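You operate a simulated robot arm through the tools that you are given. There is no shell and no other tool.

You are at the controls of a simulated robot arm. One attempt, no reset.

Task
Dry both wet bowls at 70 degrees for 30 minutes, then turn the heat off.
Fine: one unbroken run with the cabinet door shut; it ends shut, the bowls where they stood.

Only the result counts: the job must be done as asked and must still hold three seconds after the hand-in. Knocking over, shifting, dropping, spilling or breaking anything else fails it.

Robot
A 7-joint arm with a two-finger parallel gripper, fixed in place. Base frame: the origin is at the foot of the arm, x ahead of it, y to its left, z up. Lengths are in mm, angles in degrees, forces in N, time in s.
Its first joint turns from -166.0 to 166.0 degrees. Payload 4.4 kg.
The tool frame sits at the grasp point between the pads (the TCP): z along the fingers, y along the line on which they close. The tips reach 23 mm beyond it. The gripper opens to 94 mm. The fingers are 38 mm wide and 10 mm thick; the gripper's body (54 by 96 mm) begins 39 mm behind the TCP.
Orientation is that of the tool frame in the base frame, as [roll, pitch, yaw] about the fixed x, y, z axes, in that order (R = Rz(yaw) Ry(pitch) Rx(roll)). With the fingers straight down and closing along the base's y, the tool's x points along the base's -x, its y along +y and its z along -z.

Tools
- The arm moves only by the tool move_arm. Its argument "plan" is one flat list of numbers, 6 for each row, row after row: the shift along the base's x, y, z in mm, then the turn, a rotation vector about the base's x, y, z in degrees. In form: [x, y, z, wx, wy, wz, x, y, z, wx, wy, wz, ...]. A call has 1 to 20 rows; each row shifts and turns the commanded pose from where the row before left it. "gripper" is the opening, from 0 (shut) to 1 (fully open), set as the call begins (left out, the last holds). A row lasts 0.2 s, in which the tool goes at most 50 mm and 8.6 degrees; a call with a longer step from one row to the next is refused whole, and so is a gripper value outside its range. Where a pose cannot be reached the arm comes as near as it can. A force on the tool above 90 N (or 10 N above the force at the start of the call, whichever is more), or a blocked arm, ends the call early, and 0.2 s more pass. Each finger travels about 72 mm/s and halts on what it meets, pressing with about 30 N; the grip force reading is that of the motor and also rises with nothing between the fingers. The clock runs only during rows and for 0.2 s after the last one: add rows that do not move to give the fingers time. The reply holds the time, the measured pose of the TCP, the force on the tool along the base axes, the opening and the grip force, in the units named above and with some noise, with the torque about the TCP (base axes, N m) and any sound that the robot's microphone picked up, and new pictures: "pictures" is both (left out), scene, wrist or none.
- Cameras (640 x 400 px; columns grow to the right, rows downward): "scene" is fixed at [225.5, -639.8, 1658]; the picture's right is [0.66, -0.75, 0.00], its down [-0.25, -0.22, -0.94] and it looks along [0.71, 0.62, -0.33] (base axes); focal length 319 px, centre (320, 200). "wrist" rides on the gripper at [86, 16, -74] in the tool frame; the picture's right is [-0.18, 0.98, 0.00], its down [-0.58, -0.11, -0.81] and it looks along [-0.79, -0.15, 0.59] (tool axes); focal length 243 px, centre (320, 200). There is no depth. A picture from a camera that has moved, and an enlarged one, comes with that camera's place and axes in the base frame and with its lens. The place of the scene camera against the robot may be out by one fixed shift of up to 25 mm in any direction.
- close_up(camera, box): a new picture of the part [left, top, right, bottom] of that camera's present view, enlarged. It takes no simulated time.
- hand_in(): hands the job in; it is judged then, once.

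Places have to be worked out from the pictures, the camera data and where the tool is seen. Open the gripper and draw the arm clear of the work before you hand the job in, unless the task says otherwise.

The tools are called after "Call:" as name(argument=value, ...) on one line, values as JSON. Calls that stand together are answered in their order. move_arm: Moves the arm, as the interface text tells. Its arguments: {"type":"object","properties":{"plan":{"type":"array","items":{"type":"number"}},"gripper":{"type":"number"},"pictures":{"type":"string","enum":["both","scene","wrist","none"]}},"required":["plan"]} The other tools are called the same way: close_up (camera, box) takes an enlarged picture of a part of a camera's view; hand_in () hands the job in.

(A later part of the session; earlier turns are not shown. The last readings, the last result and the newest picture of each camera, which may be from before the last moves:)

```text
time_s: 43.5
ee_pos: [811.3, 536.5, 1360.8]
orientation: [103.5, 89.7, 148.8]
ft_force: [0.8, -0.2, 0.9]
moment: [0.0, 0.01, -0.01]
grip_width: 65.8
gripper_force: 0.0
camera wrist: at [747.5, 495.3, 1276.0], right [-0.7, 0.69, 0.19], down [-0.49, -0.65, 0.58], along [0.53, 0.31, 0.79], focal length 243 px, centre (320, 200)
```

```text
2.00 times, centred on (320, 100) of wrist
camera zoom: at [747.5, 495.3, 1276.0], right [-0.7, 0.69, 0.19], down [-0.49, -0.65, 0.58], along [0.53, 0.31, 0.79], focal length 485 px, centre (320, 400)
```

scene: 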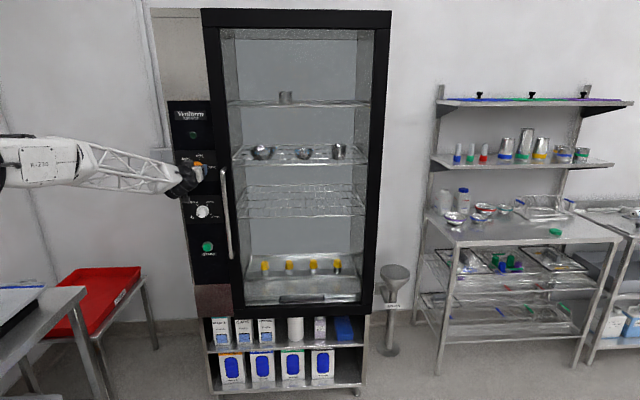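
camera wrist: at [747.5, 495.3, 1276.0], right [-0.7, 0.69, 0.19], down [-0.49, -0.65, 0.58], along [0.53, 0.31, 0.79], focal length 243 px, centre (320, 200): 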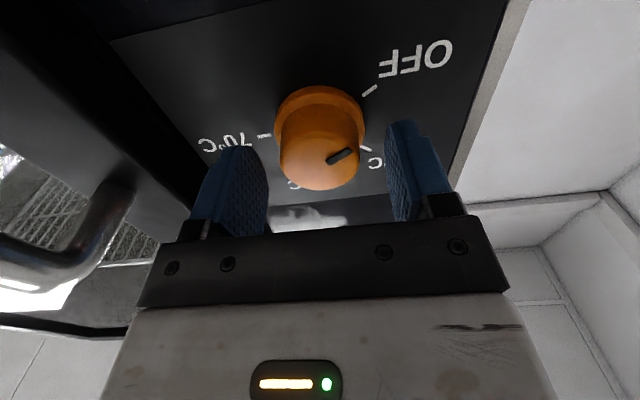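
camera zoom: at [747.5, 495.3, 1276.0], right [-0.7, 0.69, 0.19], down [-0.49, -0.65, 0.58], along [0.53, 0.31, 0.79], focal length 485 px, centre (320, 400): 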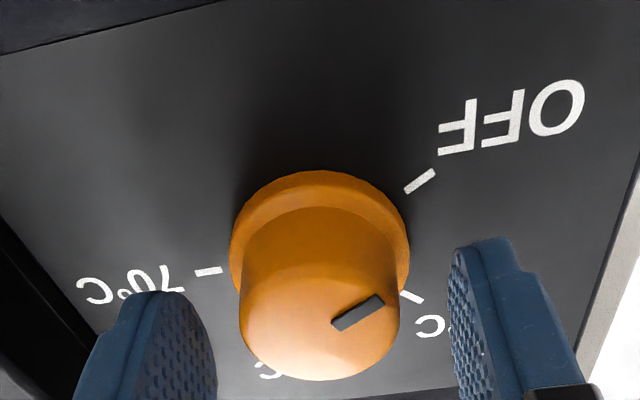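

Lateral alignment is good (fingers either side of the cap) and the knob's height is within ~2 mm of the tool axis. I raise 2 mm and ease in another 14 mm in small steps, watching the force.

Call:
move_arm(plan=[2.5, 2.5, 2, 0, 0, 0, 2.5, 2.5, 0, 0, 0, 0, 2.5, 2.5, 0, 0, 0, 0, 2.5, 2.5, 0, 0, 0, 0, 0, 0, 0, 0, 0, 0])

Call:
close_up(camera="wrist", box=[160, 40, 480, 240])

Call:
close_up(camera="scene", box=[160, 140, 240, 190])

```text
time_s: 44.7
ee_pos: [820.9, 543.9, 1364.8]
orientation: [101.8, 89.7, 147.0]
ft_force: [0.1, 0.6, 0.3]
moment: [0.03, 0.0, 0.02]
grip_width: 65.7
gripper_force: 0.1
camera wrist: at [757.0, 504.9, 1278.6], right [-0.7, 0.69, 0.19], down [-0.49, -0.65, 0.58], along [0.53, 0.31, 0.79], focal length 243 px, centre (320, 200)
```

scene: 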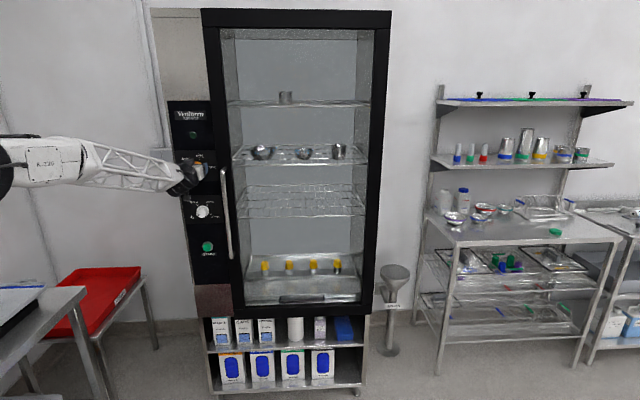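
wrist: 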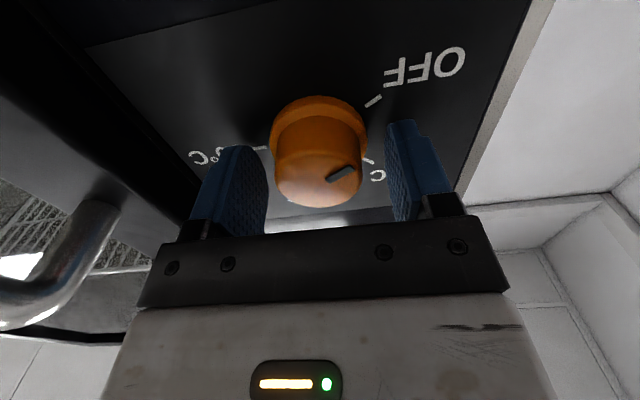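

```text
2.00 times, centred on (320, 140) of wrist
camera zoom: at [757.0, 504.9, 1278.6], right [-0.7, 0.69, 0.19], down [-0.49, -0.65, 0.58], along [0.53, 0.31, 0.79], focal length 485 px, centre (320, 320)
```

zoom: 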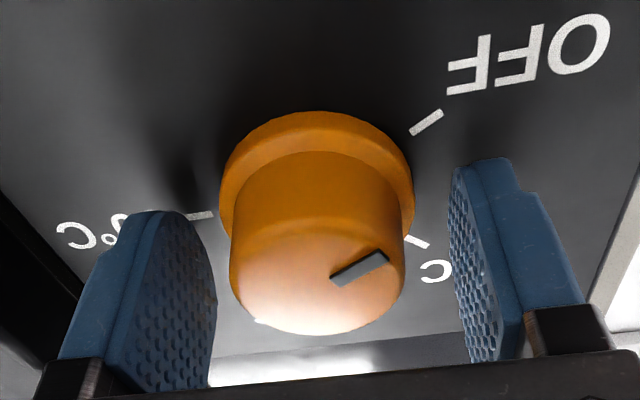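

```text
8.00 times, centred on (200, 165) of scene
camera zoom: at [225.5, -639.8, 1658.0], right [0.66, -0.75, 0.0], down [-0.25, -0.22, -0.94], along [0.71, 0.62, -0.33], focal length 2552 px, centre (1280, 480)
```

zoom: 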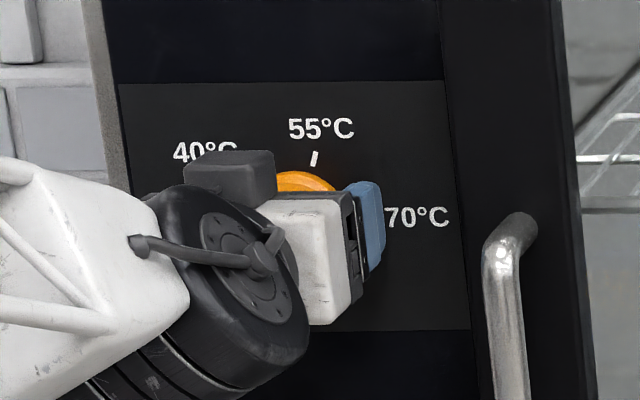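

Fingers straddle the cap with no contact yet; the knob is about 2 mm to the −Y side. I shift slightly, advance 5 mm and close on it.

Call:
move_arm(plan=[3.2, 0.4, 0, 0, 0, 0, 1.8, 1.8, 0, 0, 0, 0, 0, 0, 0, 0, 0, 0], pictures="none")

Call:
move_arm(plan=[0, 0, 0, 0, 0, 0, 0, 0, 0, 0, 0, 0, 0, 0, 0, 0, 0, 0, 0, 0, 0, 0, 0, 0], gripper=0)

Call:
close_up(camera="wrist", box=[160, 40, 480, 240])

```text
time_s: 45.5
ee_pos: [827.0, 546.7, 1362.8]
orientation: [105.2, 89.7, 150.4]
ft_force: [-26.7, -24.5, -6.2]
moment: [0.44, -0.03, -1.31]
grip_width: 65.4
gripper_force: 0.1
```

```text
time_s: 46.5
ee_pos: [824.5, 548.3, 1365.4]
orientation: [71.9, 89.8, 117.3]
ft_force: [-66.0, -7.8, 4.7]
moment: [-0.08, 0.29, 0.16]
grip_width: 49.7
gripper_force: 45.4
camera wrist: at [760.6, 508.0, 1280.1], right [-0.7, 0.69, 0.19], down [-0.49, -0.65, 0.58], along [0.52, 0.31, 0.79], focal length 243 px, centre (320, 200)
```

scene: 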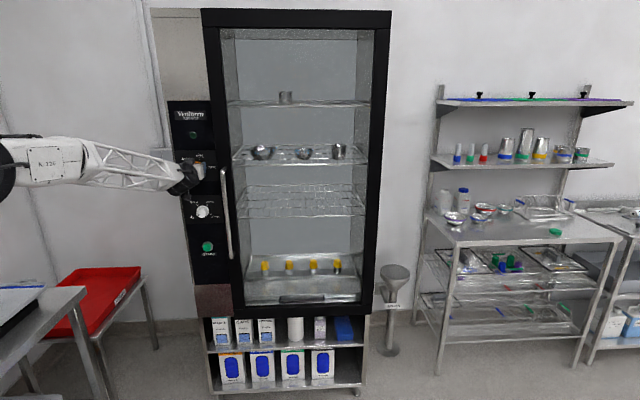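
wrist: 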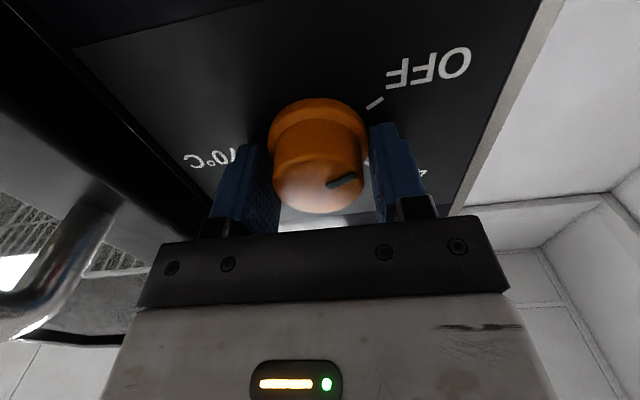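

```text
2.00 times, centred on (320, 140) of wrist
camera zoom: at [760.6, 508.0, 1280.1], right [-0.7, 0.69, 0.19], down [-0.49, -0.65, 0.58], along [0.52, 0.31, 0.79], focal length 485 px, centre (320, 320)
```

zoom: 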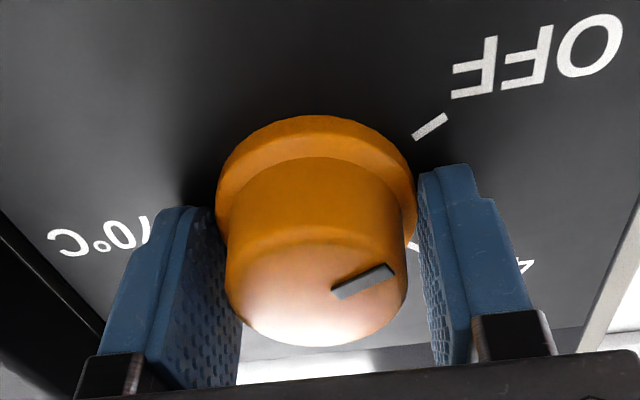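

The −Y fingertip reached the panel (plane at x+y ≈ 1406) and the pads closed on the knob's skirt (50 mm), but with a side load. I reopen, back off 6 mm, shift 2.5 mm toward +Y and grip again so it sits without load.

Call:
move_arm(plan=[0, 0, 0, 0, 0, 0, 0, 0, 0, 0, 0, 0, -4.2, -4.2, -1.5, 0, 0, 0, -1.8, 1.8, 0, 0, 0, 0, 0, 0, 0, 0, 0, 0], gripper=0.7, pictures="wrist")

Call:
close_up(camera="wrist", box=[160, 40, 480, 240])

```text
time_s: 47.7
ee_pos: [820.7, 545.4, 1360.9]
orientation: [105.0, 89.7, 150.1]
ft_force: [0.0, -0.3, 0.2]
moment: [-0.01, -0.01, -0.02]
grip_width: 65.8
gripper_force: 0.1
camera wrist: at [756.5, 504.5, 1276.7], right [-0.7, 0.69, 0.19], down [-0.49, -0.65, 0.58], along [0.53, 0.31, 0.79], focal length 243 px, centre (320, 200)
```

wrist: 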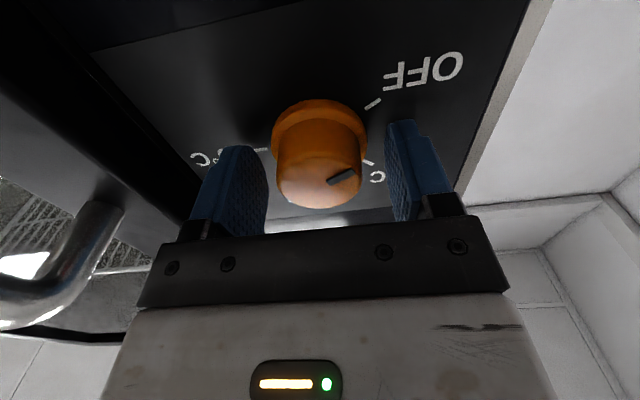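

```text
2.00 times, centred on (320, 140) of wrist
camera zoom: at [756.5, 504.5, 1276.7], right [-0.7, 0.69, 0.19], down [-0.49, -0.65, 0.58], along [0.53, 0.31, 0.79], focal length 485 px, centre (320, 320)
```

zoom: 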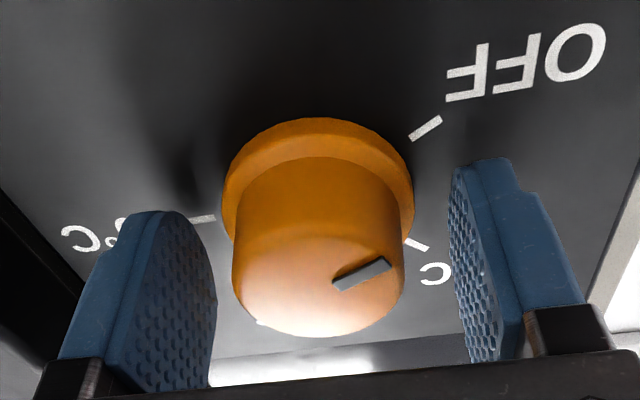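

No load now. I retreat another 3.5 mm so the pads take only the cap, then close.

Call:
move_arm(plan=[-2.5, -2.5, 1, 0, 0, 0, 0, 0, 0, 0, 0, 0], pictures="none")

Call:
move_arm(plan=[0, 0, 0, 0, 0, 0, 0, 0, 0, 0, 0, 0, 0, 0, 0, 0, 0, 0], gripper=0)

Call:
close_up(camera="wrist", box=[160, 40, 480, 240])

```text
time_s: 48.3
ee_pos: [817.1, 542.7, 1362.0]
orientation: [100.7, 89.7, 145.8]
ft_force: [1.1, -0.4, -0.1]
moment: [-0.01, 0.03, -0.01]
grip_width: 65.8
gripper_force: 0.1
```

```text
time_s: 49.1
ee_pos: [817.4, 542.0, 1363.7]
orientation: [101.3, 89.7, 146.5]
ft_force: [-34.0, -34.9, -5.5]
moment: [-0.27, 0.24, -0.14]
grip_width: 42.0
gripper_force: 29.9
camera wrist: at [753.4, 501.2, 1278.0], right [-0.7, 0.69, 0.19], down [-0.49, -0.65, 0.58], along [0.53, 0.31, 0.79], focal length 243 px, centre (320, 200)
```

scene: 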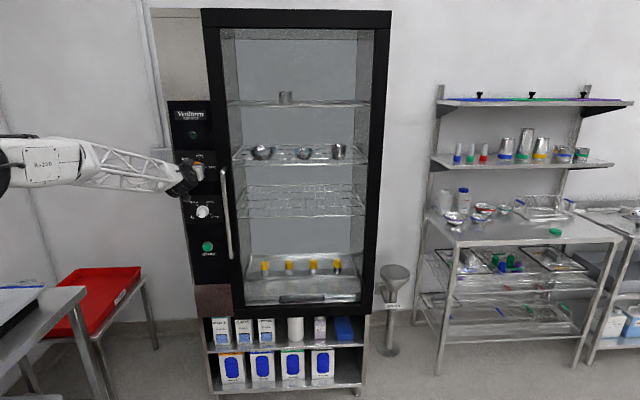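
wrist: 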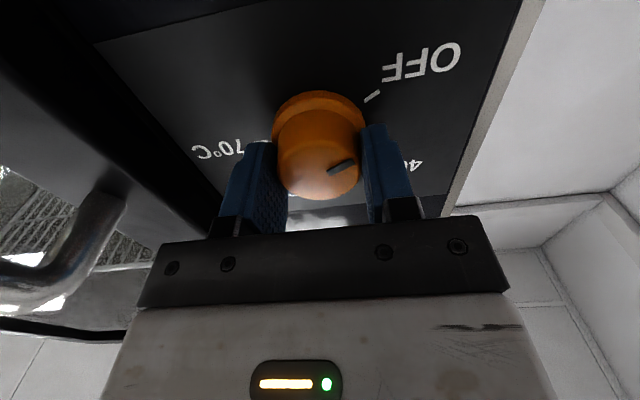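

```text
2.00 times, centred on (320, 140) of wrist
camera zoom: at [753.4, 501.2, 1278.0], right [-0.7, 0.69, 0.19], down [-0.49, -0.65, 0.58], along [0.53, 0.31, 0.79], focal length 485 px, centre (320, 320)
```

zoom: 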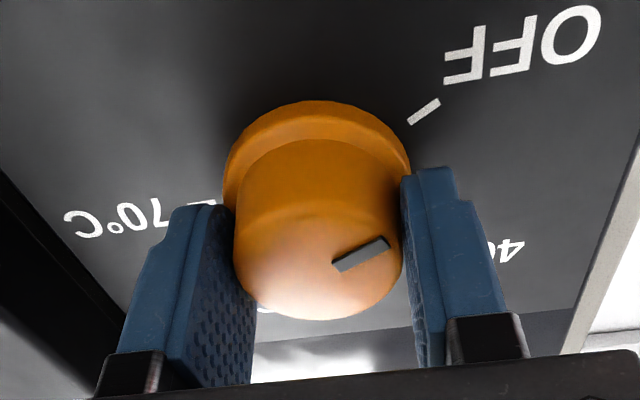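

The cap is held at 42 mm, but there is about 49 N axial preload. I ease back 2 mm and read the force.

Call:
move_arm(plan=[-1.4, -1.4, 0, 0, 0, 0, 0, 0, 0, 0, 0, 0], pictures="none")

```text
time_s: 49.7
ee_pos: [816.6, 541.7, 1362.8]
orientation: [95.8, 89.7, 141.0]
ft_force: [28.6, 7.1, 3.0]
moment: [0.17, -0.22, -0.32]
grip_width: 41.5
gripper_force: 44.8
```

Stiff contact but the lateral component is near zero, so it is centred sideways. I nudge forward 0.6 mm and try a first small clockwise turn (16°) about the knob axis to read torque and side forces.

Call:
move_arm(plan=[0.5, 0.3, 0, 0, 0, 0, 0, 0, 0, 5.6, 5.6, 0, 0, 0, 0, 5.6, 5.6, 0, 0, 0, 0, 0, 0, 0])

Call:
close_up(camera="wrist", box=[160, 20, 480, 220])

```text
time_s: 50.7
ee_pos: [817.6, 541.1, 1362.6]
orientation: [90.0, 73.8, 135.3]
ft_force: [38.8, -6.3, 4.0]
moment: [0.09, -0.24, -0.53]
grip_width: 41.5
gripper_force: 44.8
camera wrist: at [737.4, 516.8, 1285.7], right [-0.63, 0.63, 0.45], down [-0.38, -0.76, 0.53], along [0.67, 0.16, 0.72], focal length 243 px, centre (320, 200)
```

scene: 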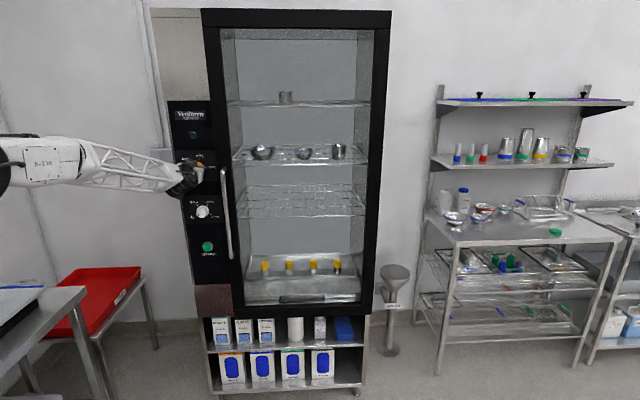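
wrist: 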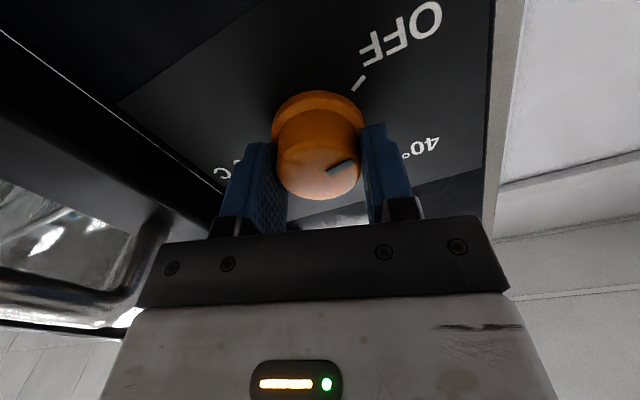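

```text
2.00 times, centred on (320, 120) of wrist
camera zoom: at [737.4, 516.8, 1285.7], right [-0.63, 0.63, 0.45], down [-0.38, -0.76, 0.53], along [0.67, 0.16, 0.72], focal length 485 px, centre (320, 360)
```

zoom: 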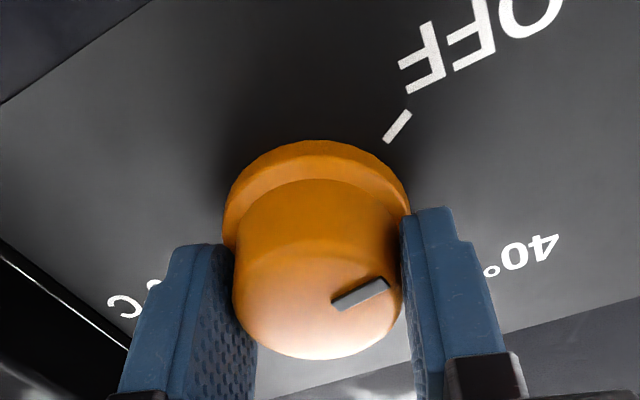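

The knob turns with the gripper very easily (axis torque ≈ 0.1 Nm). The −32 N side force suggests the knob axis lies ~2 mm below the tool axis, so I keep turning clockwise while shifting the TCP accordingly.

Call:
move_arm(plan=[0.68, -0.68, -0.1, 5.6, 5.6, 0, 0.17, -0.17, -0.13, 5.6, 5.6, 0, 0.16, -0.16, -0.16, 5.6, 5.6, 0, 0.14, -0.14, -0.19, 5.6, 5.6, 0, 0.12, -0.12, -0.22, 5.6, 5.6, 0, 0.1, -0.1, -0.24, 5.6, 5.6, 0, 0, 0, 0, 0, 0, 0])

Call:
close_up(camera="wrist", box=[160, 20, 480, 220])

Call:
close_up(camera="scene", box=[160, 140, 240, 190])

```text
time_s: 52.3
ee_pos: [818.4, 539.4, 1360.8]
orientation: [90.1, 26.3, 135.1]
ft_force: [2.1, -24.7, -15.1]
moment: [-0.34, 0.22, -0.58]
grip_width: 41.3
gripper_force: 44.6
camera wrist: at [706.2, 547.8, 1338.3], right [-0.19, 0.19, 0.96], down [-0.17, -0.97, 0.16], along [0.97, -0.13, 0.22], focal length 243 px, centre (320, 200)
```

scene: 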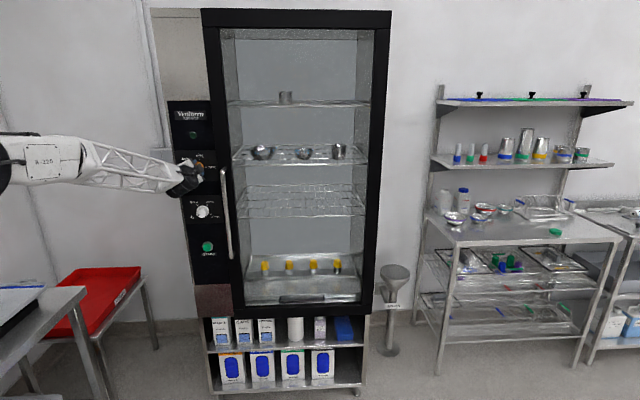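
wrist: 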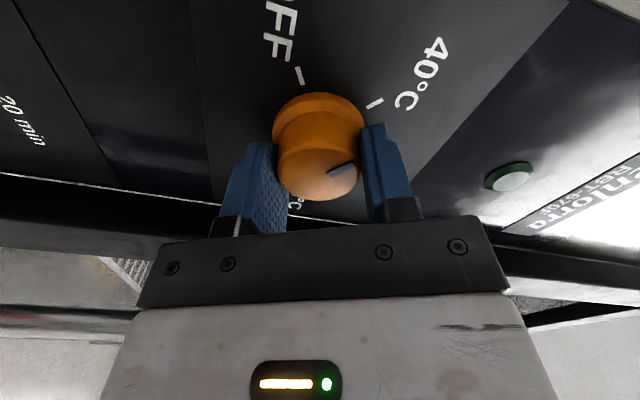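

```text
2.00 times, centred on (320, 120) of wrist
camera zoom: at [706.2, 547.8, 1338.3], right [-0.19, 0.19, 0.96], down [-0.17, -0.97, 0.16], along [0.97, -0.13, 0.22], focal length 485 px, centre (320, 360)
```

zoom: 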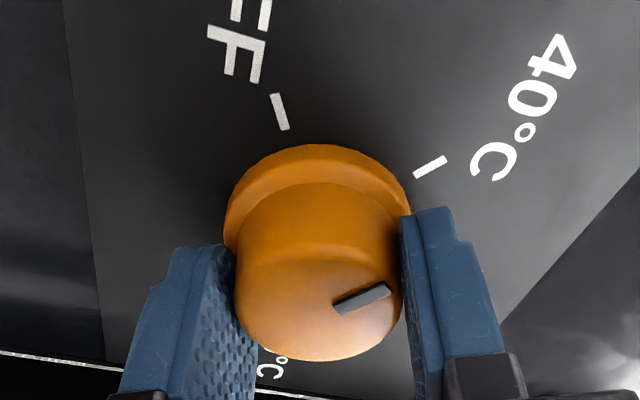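

```text
8.00 times, centred on (200, 165) of scene
camera zoom: at [225.5, -639.8, 1658.0], right [0.66, -0.75, 0.0], down [-0.25, -0.22, -0.94], along [0.71, 0.62, -0.33], focal length 2552 px, centre (1280, 480)
```

zoom: 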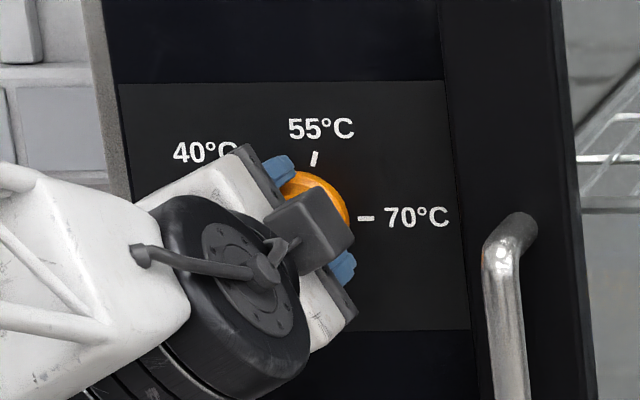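

The knob has followed 64° (about at 40 °C) with modest forces. I continue clockwise another 48°, compensating the side force.

Call:
move_arm(plan=[0.43, -0.43, -0.66, 5.6, 5.6, 0, 0.05, -0.05, -0.27, 5.6, 5.6, 0, 0.02, -0.02, -0.28, 5.6, 5.6, 0, -0.01, 0.01, -0.28, 5.6, 5.6, 0, -0.03, 0.03, -0.27, 5.6, 5.6, 0, -0.06, 0.06, -0.27, 5.6, 5.6, 0, 0, 0, 0, 0, 0, 0])

Call:
close_up(camera="wrist", box=[160, 20, 480, 220])

```text
time_s: 53.9
ee_pos: [818.7, 540.7, 1359.7]
orientation: [89.9, -21.2, 135.1]
ft_force: [-13.5, -12.6, -19.9]
moment: [-0.29, 0.23, 0.28]
grip_width: 41.1
gripper_force: 45.1
camera wrist: at [713.2, 540.9, 1406.6], right [0.37, -0.37, 0.85], down [-0.21, -0.93, -0.31], along [0.9, -0.07, -0.42], focal length 243 px, centre (320, 200)
```

scene: 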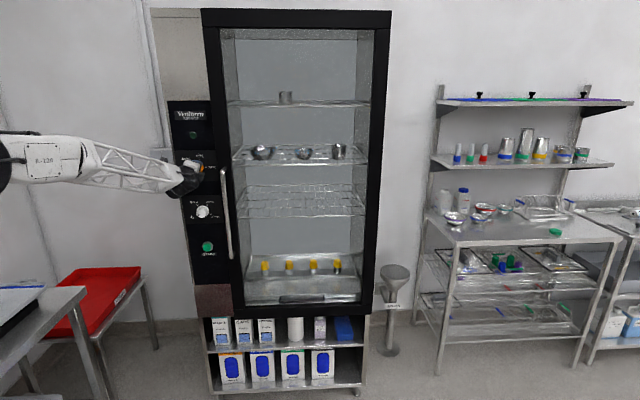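
wrist: 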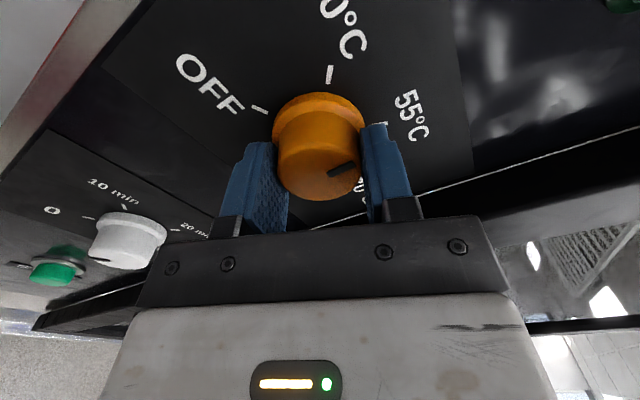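

```text
2.00 times, centred on (320, 120) of wrist
camera zoom: at [713.2, 540.9, 1406.6], right [0.37, -0.37, 0.85], down [-0.21, -0.93, -0.31], along [0.9, -0.07, -0.42], focal length 485 px, centre (320, 360)
```

zoom: 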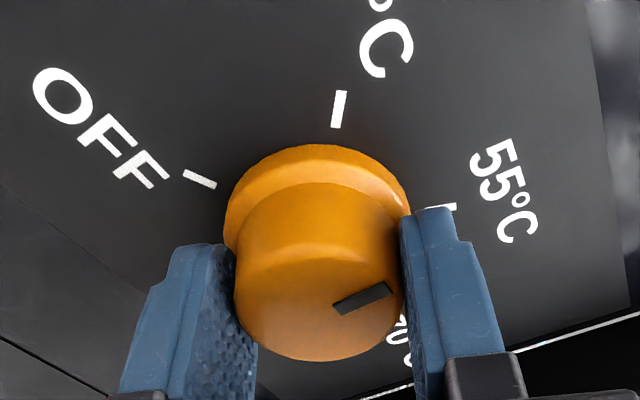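

112° turned with the pointer fixed in the grip. I continue another 48° clockwise toward 70 °C.

Call:
move_arm(plan=[-0.09, 0.09, -0.75, 5.6, 5.6, 0, -0.11, 0.11, -0.23, 5.6, 5.6, 0, -0.13, 0.13, -0.21, 5.6, 5.6, 0, -0.15, 0.15, -0.18, 5.6, 5.6, 0, -0.17, 0.17, -0.15, 5.6, 5.6, 0, -0.18, 0.18, -0.11, 5.6, 5.6, 0, 0, 0, 0, 0, 0, 0])

Call:
close_up(camera="wrist", box=[160, 20, 480, 220])

```text
time_s: 55.2
ee_pos: [813.8, 533.9, 1354.5]
orientation: [87.0, -58.1, 136.9]
ft_force: [-9.8, -31.8, -7.9]
moment: [-0.09, 0.17, -0.47]
grip_width: 40.5
gripper_force: 44.7
out of reach, approached as far as the arm can: row 5, 6
stopped in row 6: the force on the tool passed its limit at 118 N (the readings are from after the stop); the commanded pose is now the measured one
camera wrist: at [736.6, 503.7, 1435.9], right [0.65, -0.67, 0.36], down [-0.41, -0.71, -0.57], along [0.64, 0.22, -0.74], focal length 243 px, centre (320, 200)
```

scene: 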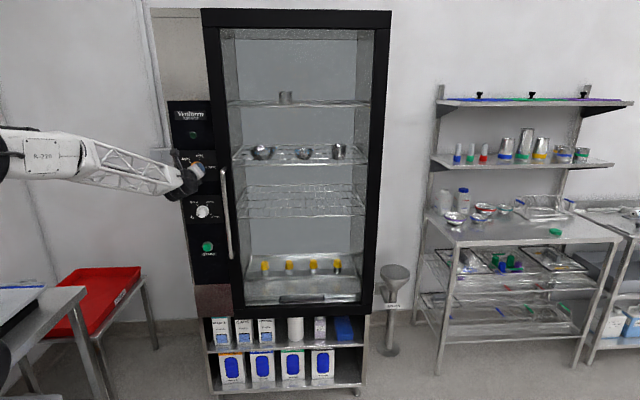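
wrist: 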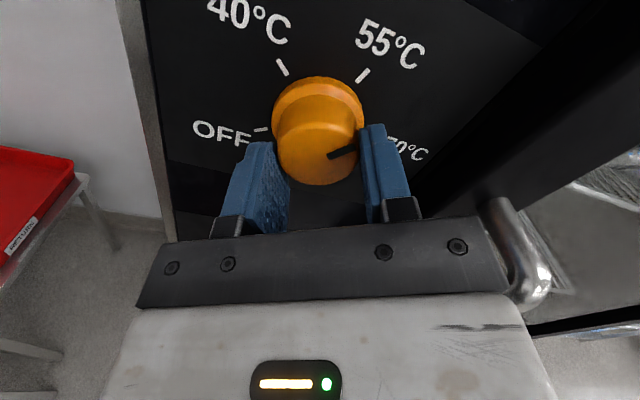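

```text
2.00 times, centred on (320, 120) of wrist
camera zoom: at [736.6, 503.7, 1435.9], right [0.65, -0.67, 0.36], down [-0.41, -0.71, -0.57], along [0.64, 0.22, -0.74], focal length 485 px, centre (320, 360)
```

zoom: 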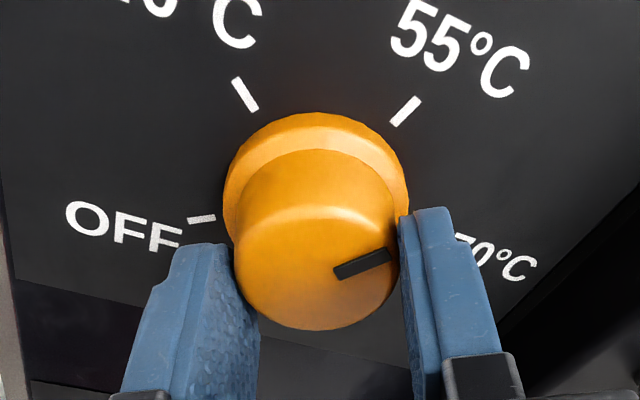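

The wrist reached its roll limit at about 148°, so the knob is between 55 and 70 °C now. I release, back off, roll back 88° and re-centre for a second grip.

Call:
move_arm(plan=[0, 0, 0, 0, 0, 0, 0, 0, 0, 0, 0, 0, 0, 0, 0, 0, 0, 0, -7, -7, 0, 0, 0, 0, -7, -2.5, 5.5, -1.1, 1.1, 0.6, 0, 0, 0, -5.6, -5.6, 0, 0, 0, 0, -5.6, -5.6, 0, 0, 0, 0, -5.6, -5.6, 0, 0, 0, 0, -5.6, -5.6, 0, 0, 0, 0, -5.6, -5.6, 0, 0, 0, 0, -5.6, -5.6, 0, 0, 0, 0, -5.6, -5.6, 0, 0, 0, 0, -5.6, -5.6, 0, 0, 0, 0, -5.6, -5.6, 0, 0, 0, 0, -5.6, -5.6, 0, 0, 0, 0, -5.6, -5.6, 0, 0, 0, 0, 0, 0, 0], gripper=0.7)

Call:
close_up(camera="scene", box=[160, 140, 240, 190])

Call:
close_up(camera="wrist", box=[160, 20, 480, 220])

```text
time_s: 58.8
ee_pos: [805.8, 528.7, 1354.0]
orientation: [90.3, 29.1, 135.2]
ft_force: [-0.2, -0.1, -0.7]
moment: [0.0, -0.03, -0.03]
grip_width: 65.8
gripper_force: 0.0
out of reach, approached as far as the arm can: row 5
camera wrist: at [694.3, 535.3, 1329.5], right [-0.22, 0.23, 0.95], down [-0.17, -0.97, 0.19], along [0.96, -0.12, 0.25], focal length 243 px, centre (320, 200)
```

scene: 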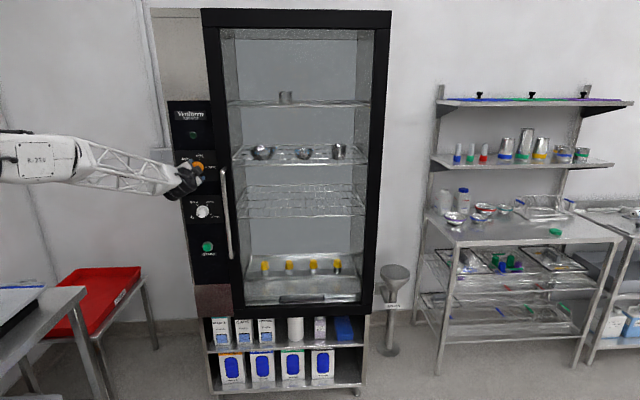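
wrist: 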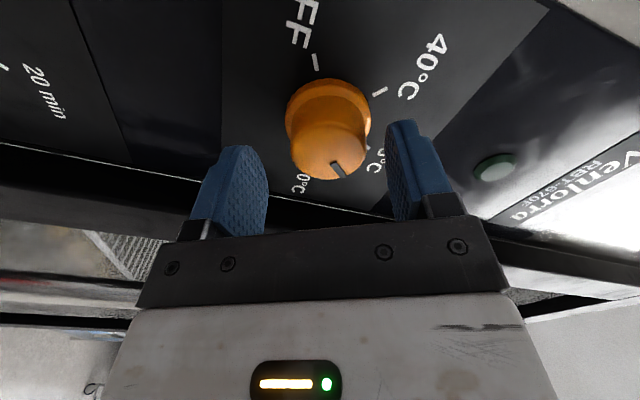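

```text
8.00 times, centred on (200, 165) of scene
camera zoom: at [225.5, -639.8, 1658.0], right [0.66, -0.75, 0.0], down [-0.25, -0.22, -0.94], along [0.71, 0.62, -0.33], focal length 2552 px, centre (1280, 480)
```

zoom: 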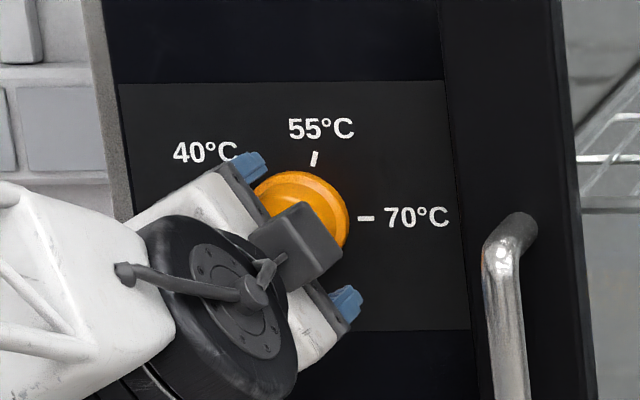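

```text
2.00 times, centred on (320, 120) of wrist
camera zoom: at [694.3, 535.3, 1329.5], right [-0.22, 0.23, 0.95], down [-0.17, -0.97, 0.19], along [0.96, -0.12, 0.25], focal length 485 px, centre (320, 360)
```

zoom: 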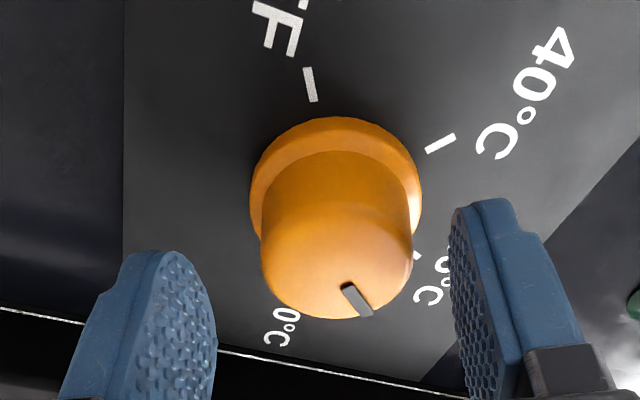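

Released and rolled back to about 61°; the pointer stayed put between 55 and 70. The knob axis is at x−y ≈ 275, z ≈ 1360, so I correct 6 mm up and 1 mm sideways, advance to grip depth and close.

Call:
move_arm(plan=[-0.9, 0.9, 6, 0, 0, 0, 4.2, 4.2, 0, 0, 0, 0, 4.2, 4.2, 0, 0, 0, 0, 3.8, 3.8, 0, 0, 0, 0, 0, 0, 0, 0, 0, 0], pictures="wrist")

Call:
close_up(camera="wrist", box=[160, 40, 480, 240])

```text
time_s: 60.0
ee_pos: [817.7, 541.2, 1362.4]
orientation: [90.3, 29.0, 135.3]
ft_force: [0.1, -0.5, 0.7]
moment: [0.0, 0.01, -0.02]
grip_width: 65.9
gripper_force: 0.1
camera wrist: at [705.5, 548.7, 1335.7], right [-0.22, 0.23, 0.95], down [-0.17, -0.97, 0.19], along [0.96, -0.12, 0.25], focal length 243 px, centre (320, 200)
```

wrist: 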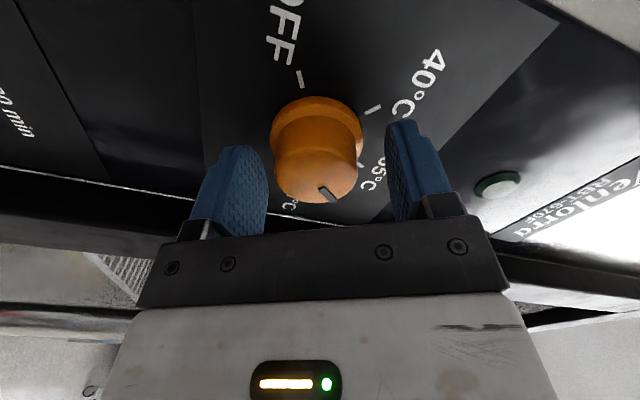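

```text
2.00 times, centred on (320, 140) of wrist
camera zoom: at [705.5, 548.7, 1335.7], right [-0.22, 0.23, 0.95], down [-0.17, -0.97, 0.19], along [0.96, -0.12, 0.25], focal length 485 px, centre (320, 320)
```

zoom: 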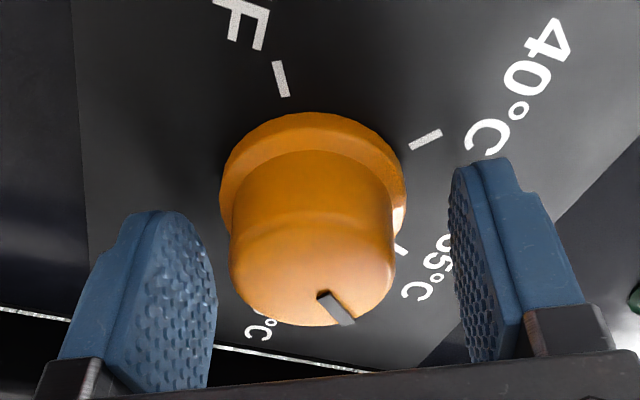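

Centred except the tool is ~2 mm high. I drop 2 mm and close on the cap.

Call:
move_arm(plan=[0, 0, -2, 0, 0, 0, 0, 0, 0, 0, 0, 0], pictures="none")

Call:
move_arm(plan=[0, 0, 0, 0, 0, 0, 0, 0, 0, 0, 0, 0, 0, 0, 0, 0, 0, 0], gripper=0, pictures="wrist")

```text
time_s: 60.6
ee_pos: [817.3, 541.4, 1360.7]
orientation: [90.2, 29.0, 135.3]
ft_force: [0.6, 0.1, -0.2]
moment: [-0.04, 0.0, -0.01]
grip_width: 65.8
gripper_force: 0.1
```

```text
time_s: 61.4
ee_pos: [817.1, 542.6, 1359.7]
orientation: [90.1, 29.0, 135.2]
ft_force: [0.6, 3.0, 3.6]
moment: [0.01, -0.02, 0.17]
grip_width: 41.2
gripper_force: 44.6
camera wrist: at [705.4, 548.6, 1333.6], right [-0.22, 0.22, 0.95], down [-0.17, -0.97, 0.19], along [0.96, -0.12, 0.25], focal length 243 px, centre (320, 200)
```

wrist: 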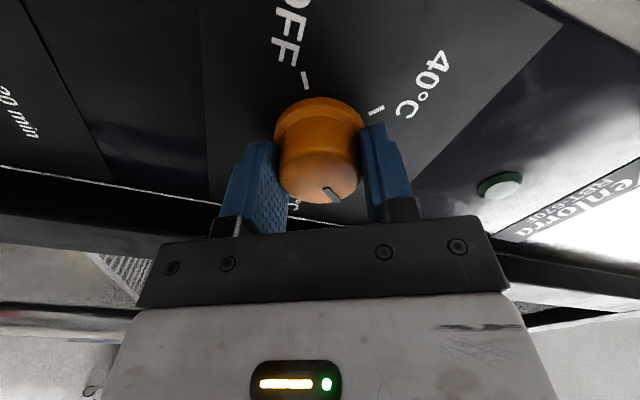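

Grip is nicely centred with no load. I turn clockwise 48° more and check the pointer.

Call:
move_arm(plan=[0, 0, 0, 5.6, 5.6, 0, 0, 0, 0, 5.6, 5.6, 0, 0, 0, 0, 5.6, 5.6, 0, 0, 0, 0, 5.6, 5.6, 0, 0, 0, 0, 5.6, 5.6, 0, 0, 0, 0, 5.6, 5.6, 0, 0, 0, 0, 0, 0, 0])

Call:
close_up(camera="wrist", box=[160, 20, 480, 220])

Call:
close_up(camera="scene", box=[160, 140, 240, 190])

```text
time_s: 63.0
ee_pos: [817.1, 541.5, 1360.2]
orientation: [89.9, -18.6, 135.2]
ft_force: [-12.0, 2.6, 9.6]
moment: [0.17, -0.14, 0.16]
grip_width: 41.2
gripper_force: 44.7
camera wrist: at [710.3, 543.6, 1404.3], right [0.35, -0.34, 0.87], down [-0.2, -0.94, -0.29], along [0.92, -0.08, -0.39], focal length 243 px, centre (320, 200)
```

scene: 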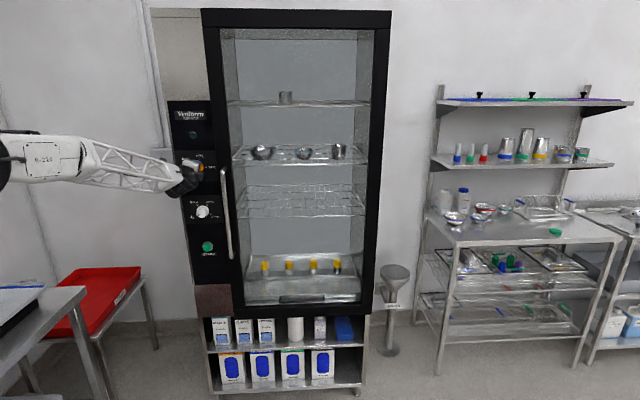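
wrist: 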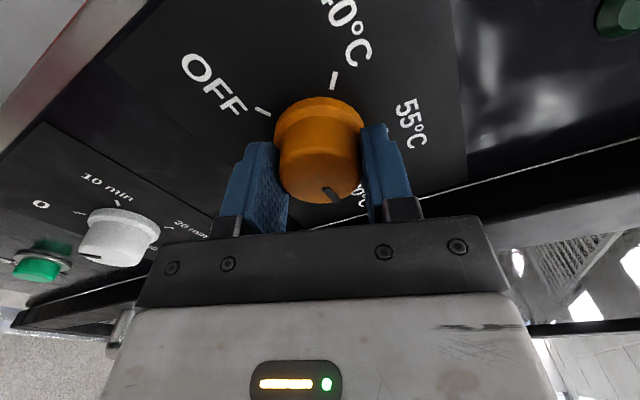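

```text
2.00 times, centred on (320, 120) of wrist
camera zoom: at [710.3, 543.6, 1404.3], right [0.35, -0.34, 0.87], down [-0.2, -0.94, -0.29], along [0.92, -0.08, -0.39], focal length 485 px, centre (320, 360)
```

zoom: 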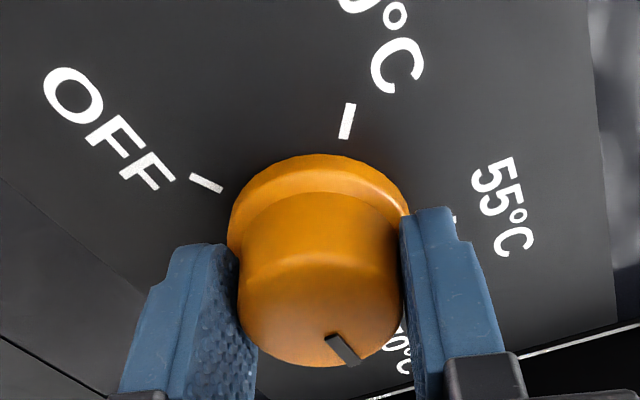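

```text
8.00 times, centred on (200, 165) of scene
camera zoom: at [225.5, -639.8, 1658.0], right [0.66, -0.75, 0.0], down [-0.25, -0.22, -0.94], along [0.71, 0.62, -0.33], focal length 2552 px, centre (1280, 480)
```

zoom: 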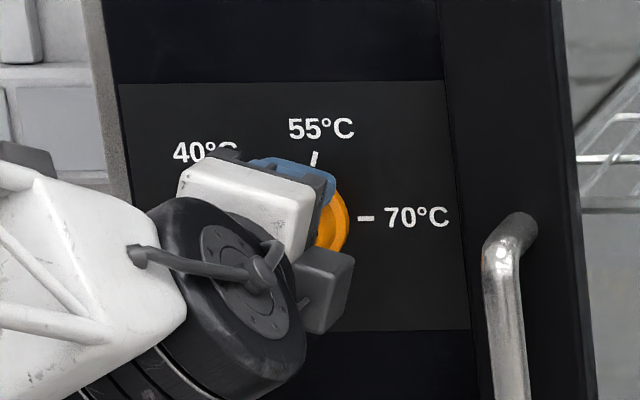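

By my reading the pointer is now at about +88–90°, i.e. on the 70 °C mark (marks sit at −120, −50, 20, 90). I release, back away clear of the scene camera's view and verify.

Call:
move_arm(plan=[0, 0, 0, 0, 0, 0, 0, 0, 0, 0, 0, 0, 0, 0, 0, 0, 0, 0, -14, -14, 0, -5.6, -5.6, 0, -20, -20, 0, -5.6, -5.6, 0, -20, -20, -20, -5.6, -5.6, 0, -20, -10, -35, -5.6, -5.6, 0, -10, 0, -40, -5.6, -5.6, 0, 0, 0, -40, -5.6, -5.6, 0, 0, 0, 0, 0, 0, 0], gripper=0.7)

Call:
close_up(camera="scene", box=[160, 140, 240, 190])

Call:
close_up(camera="scene", box=[160, 190, 256, 250])

```text
time_s: 65.2
ee_pos: [731.9, 477.7, 1225.4]
orientation: [90.1, 29.2, 135.2]
ft_force: [0.1, -0.8, -1.1]
moment: [-0.03, 0.01, 0.01]
grip_width: 65.8
gripper_force: 0.1
camera wrist: at [621.3, 484.5, 1198.4], right [-0.22, 0.23, 0.95], down [-0.17, -0.97, 0.19], along [0.96, -0.12, 0.25], focal length 243 px, centre (320, 200)
```

scene: 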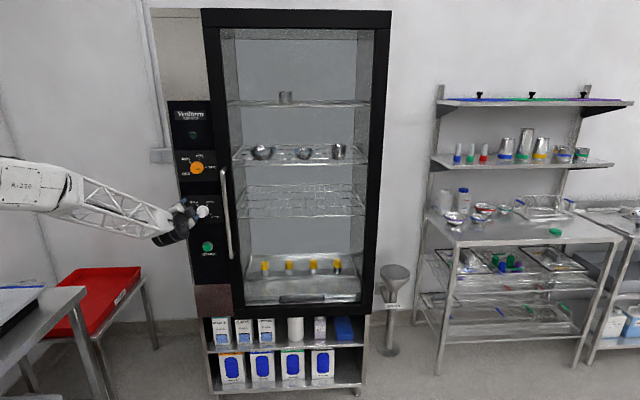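
wrist: 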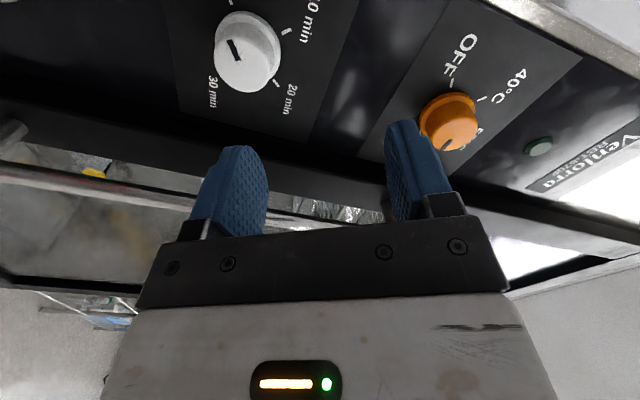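

```text
8.00 times, centred on (200, 165) of scene
camera zoom: at [225.5, -639.8, 1658.0], right [0.66, -0.75, 0.0], down [-0.25, -0.22, -0.94], along [0.71, 0.62, -0.33], focal length 2552 px, centre (1280, 480)
```

zoom: 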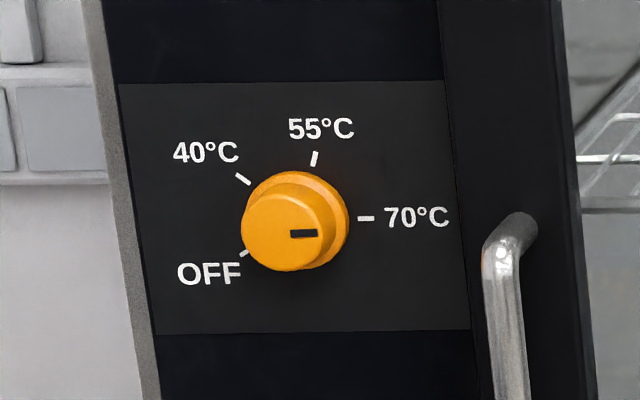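

```text
6.67 times, centred on (208, 220) of scene
camera zoom: at [225.5, -639.8, 1658.0], right [0.66, -0.75, 0.0], down [-0.25, -0.22, -0.94], along [0.71, 0.62, -0.33], focal length 2126 px, centre (1067, 67)
```

zoom: 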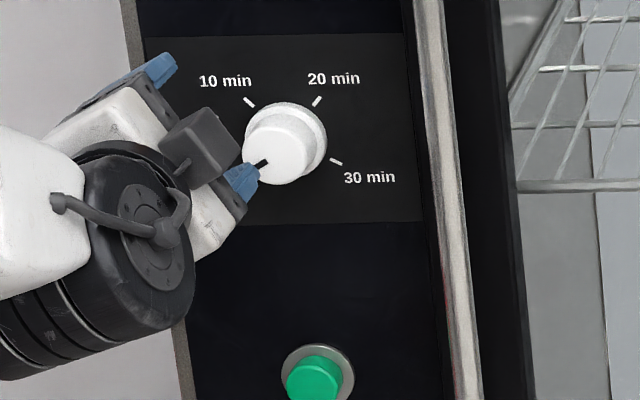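

Verified: the temperature pointer sits on 70 °C and the knob stayed. Next the timer knob; I enlarge the wrist view to locate it.

Call:
close_up(camera="wrist", box=[170, 0, 330, 100])

```text
4.00 times, centred on (250, 50) of wrist
camera zoom: at [621.3, 484.5, 1198.4], right [-0.22, 0.23, 0.95], down [-0.17, -0.97, 0.19], along [0.96, -0.12, 0.25], focal length 970 px, centre (600, 800)
```

zoom: 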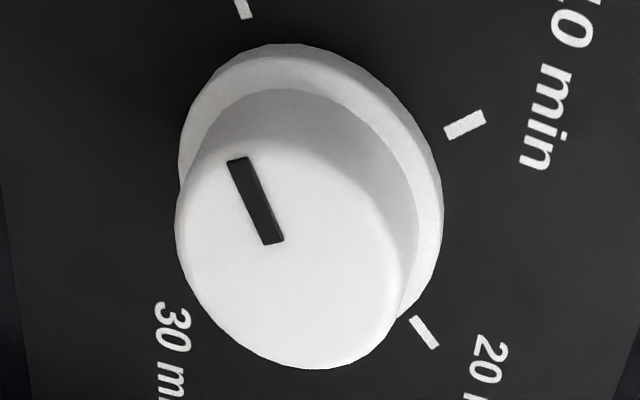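

The wrist view puts the timer knob axis at x−y ≈ 274, z ≈ 1171. I roll back to about 15° and move to 45 mm in front of it.

Call:
move_arm(plan=[8.85, 5.5, -9, -5.4, -5.4, 0, 8.85, 5.5, -9, -5.4, -5.4, 0, 8.85, 5.5, -9, -5.4, -5.4, 0, 8.85, 5.5, -9, -5.4, -5.4, 0, 8.85, 5.5, -9, -5.4, -5.4, 0, 8.85, 5.3, -8.9, -5.4, -5.4, 0, 0, 0, 0, 0, 0, 0])

Call:
close_up(camera="wrist", box=[160, 0, 480, 200])

```text
time_s: 66.8
ee_pos: [785.7, 509.5, 1170.7]
orientation: [90.9, 74.8, 135.7]
ft_force: [-0.4, -0.1, 0.1]
moment: [0.0, 0.01, 0.01]
grip_width: 65.9
gripper_force: 0.1
camera wrist: at [706.7, 485.2, 1093.2], right [-0.64, 0.64, 0.43], down [-0.39, -0.75, 0.54], along [0.67, 0.17, 0.72], focal length 243 px, centre (320, 200)
```

scene: 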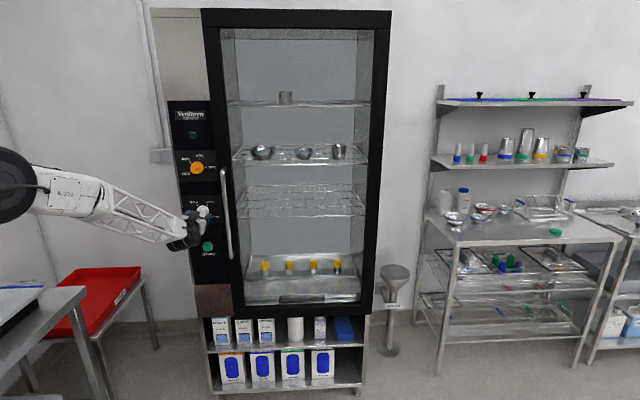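
wrist: 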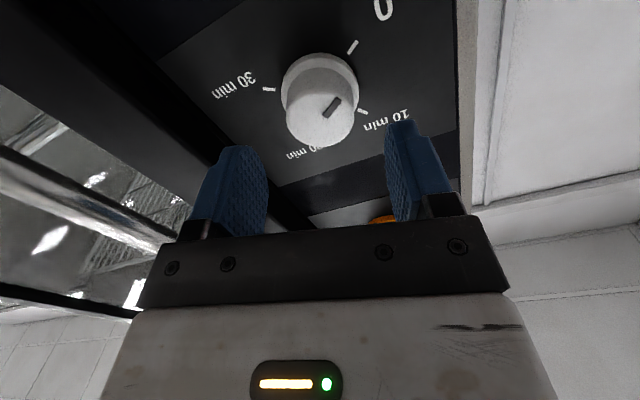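

```text
2.00 times, centred on (320, 100) of wrist
camera zoom: at [706.7, 485.2, 1093.2], right [-0.64, 0.64, 0.43], down [-0.39, -0.75, 0.54], along [0.67, 0.17, 0.72], focal length 485 px, centre (320, 400)
```

zoom: 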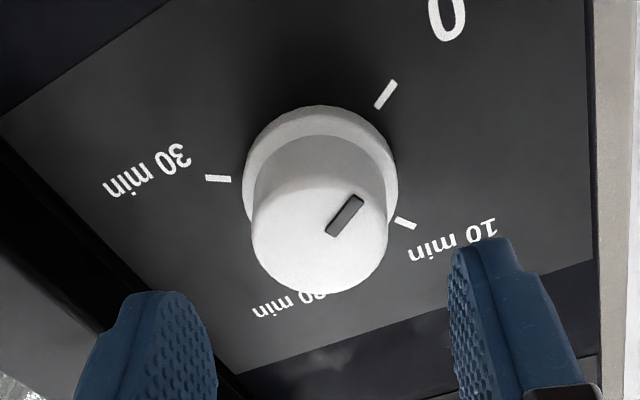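

The timer knob is centred on the tool axis to within ~1.5 mm. I advance 45 mm to grip depth.

Call:
move_arm(plan=[7, 7, -0.5, 0, 0, 0, 7, 7, -0.5, 0, 0, 0, 6, 6, 0, 0, 0, 0, 5, 5, 0, 0, 0, 0, 3.5, 3.5, 0, 0, 0, 0, 3, 3, 0, 0, 0, 0, 0, 0, 0, 0, 0, 0], pictures="wrist")

Call:
close_up(camera="wrist", box=[160, 40, 480, 240])

```text
time_s: 68.4
ee_pos: [817.5, 542.1, 1169.7]
orientation: [90.7, 74.8, 135.7]
ft_force: [0.6, 0.0, -0.1]
moment: [0.04, -0.03, 0.02]
grip_width: 65.8
gripper_force: 0.1
camera wrist: at [737.9, 516.9, 1092.2], right [-0.63, 0.64, 0.44], down [-0.39, -0.75, 0.54], along [0.67, 0.17, 0.72], focal length 243 px, centre (320, 200)
```

wrist: 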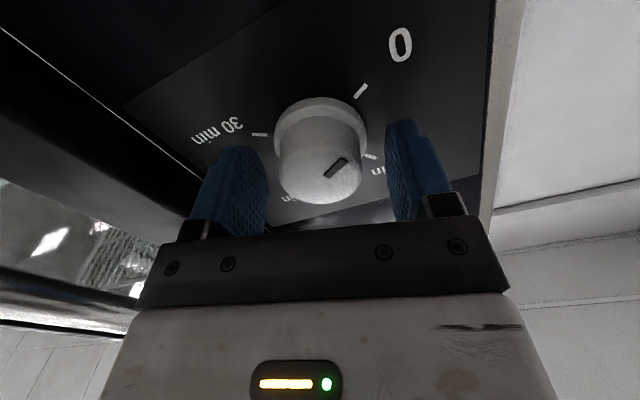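

```text
2.00 times, centred on (320, 140) of wrist
camera zoom: at [737.9, 516.9, 1092.2], right [-0.63, 0.64, 0.44], down [-0.39, -0.75, 0.54], along [0.67, 0.17, 0.72], focal length 485 px, centre (320, 320)
```

zoom: 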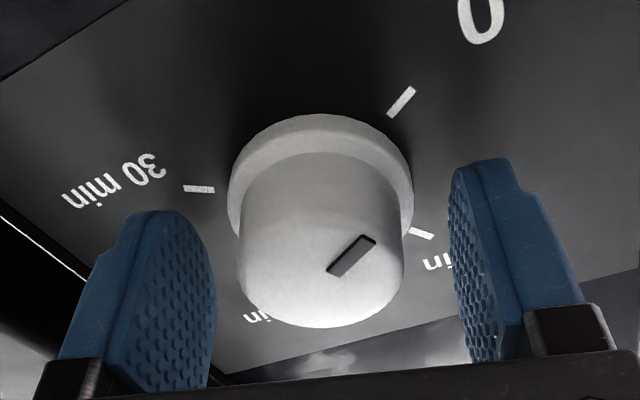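

Fingers straddle the timer cap without contact. I close and check the load.

Call:
move_arm(plan=[0, 0, 0, 0, 0, 0, 0, 0, 0, 0, 0, 0, 0, 0, 0, 0, 0, 0], gripper=0, pictures="wrist")

```text
time_s: 69.2
ee_pos: [817.2, 541.6, 1170.1]
orientation: [90.7, 74.8, 135.7]
ft_force: [-17.9, -10.7, 0.3]
moment: [0.04, -0.11, 0.26]
grip_width: 41.6
gripper_force: 45.5
camera wrist: at [737.5, 516.7, 1092.2], right [-0.63, 0.64, 0.44], down [-0.39, -0.75, 0.54], along [0.67, 0.17, 0.72], focal length 243 px, centre (320, 200)
```

wrist: 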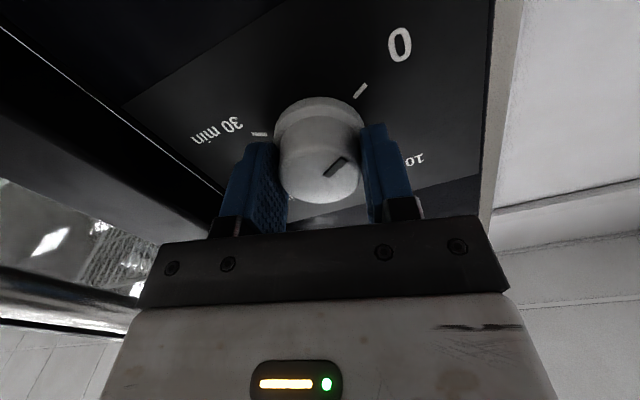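

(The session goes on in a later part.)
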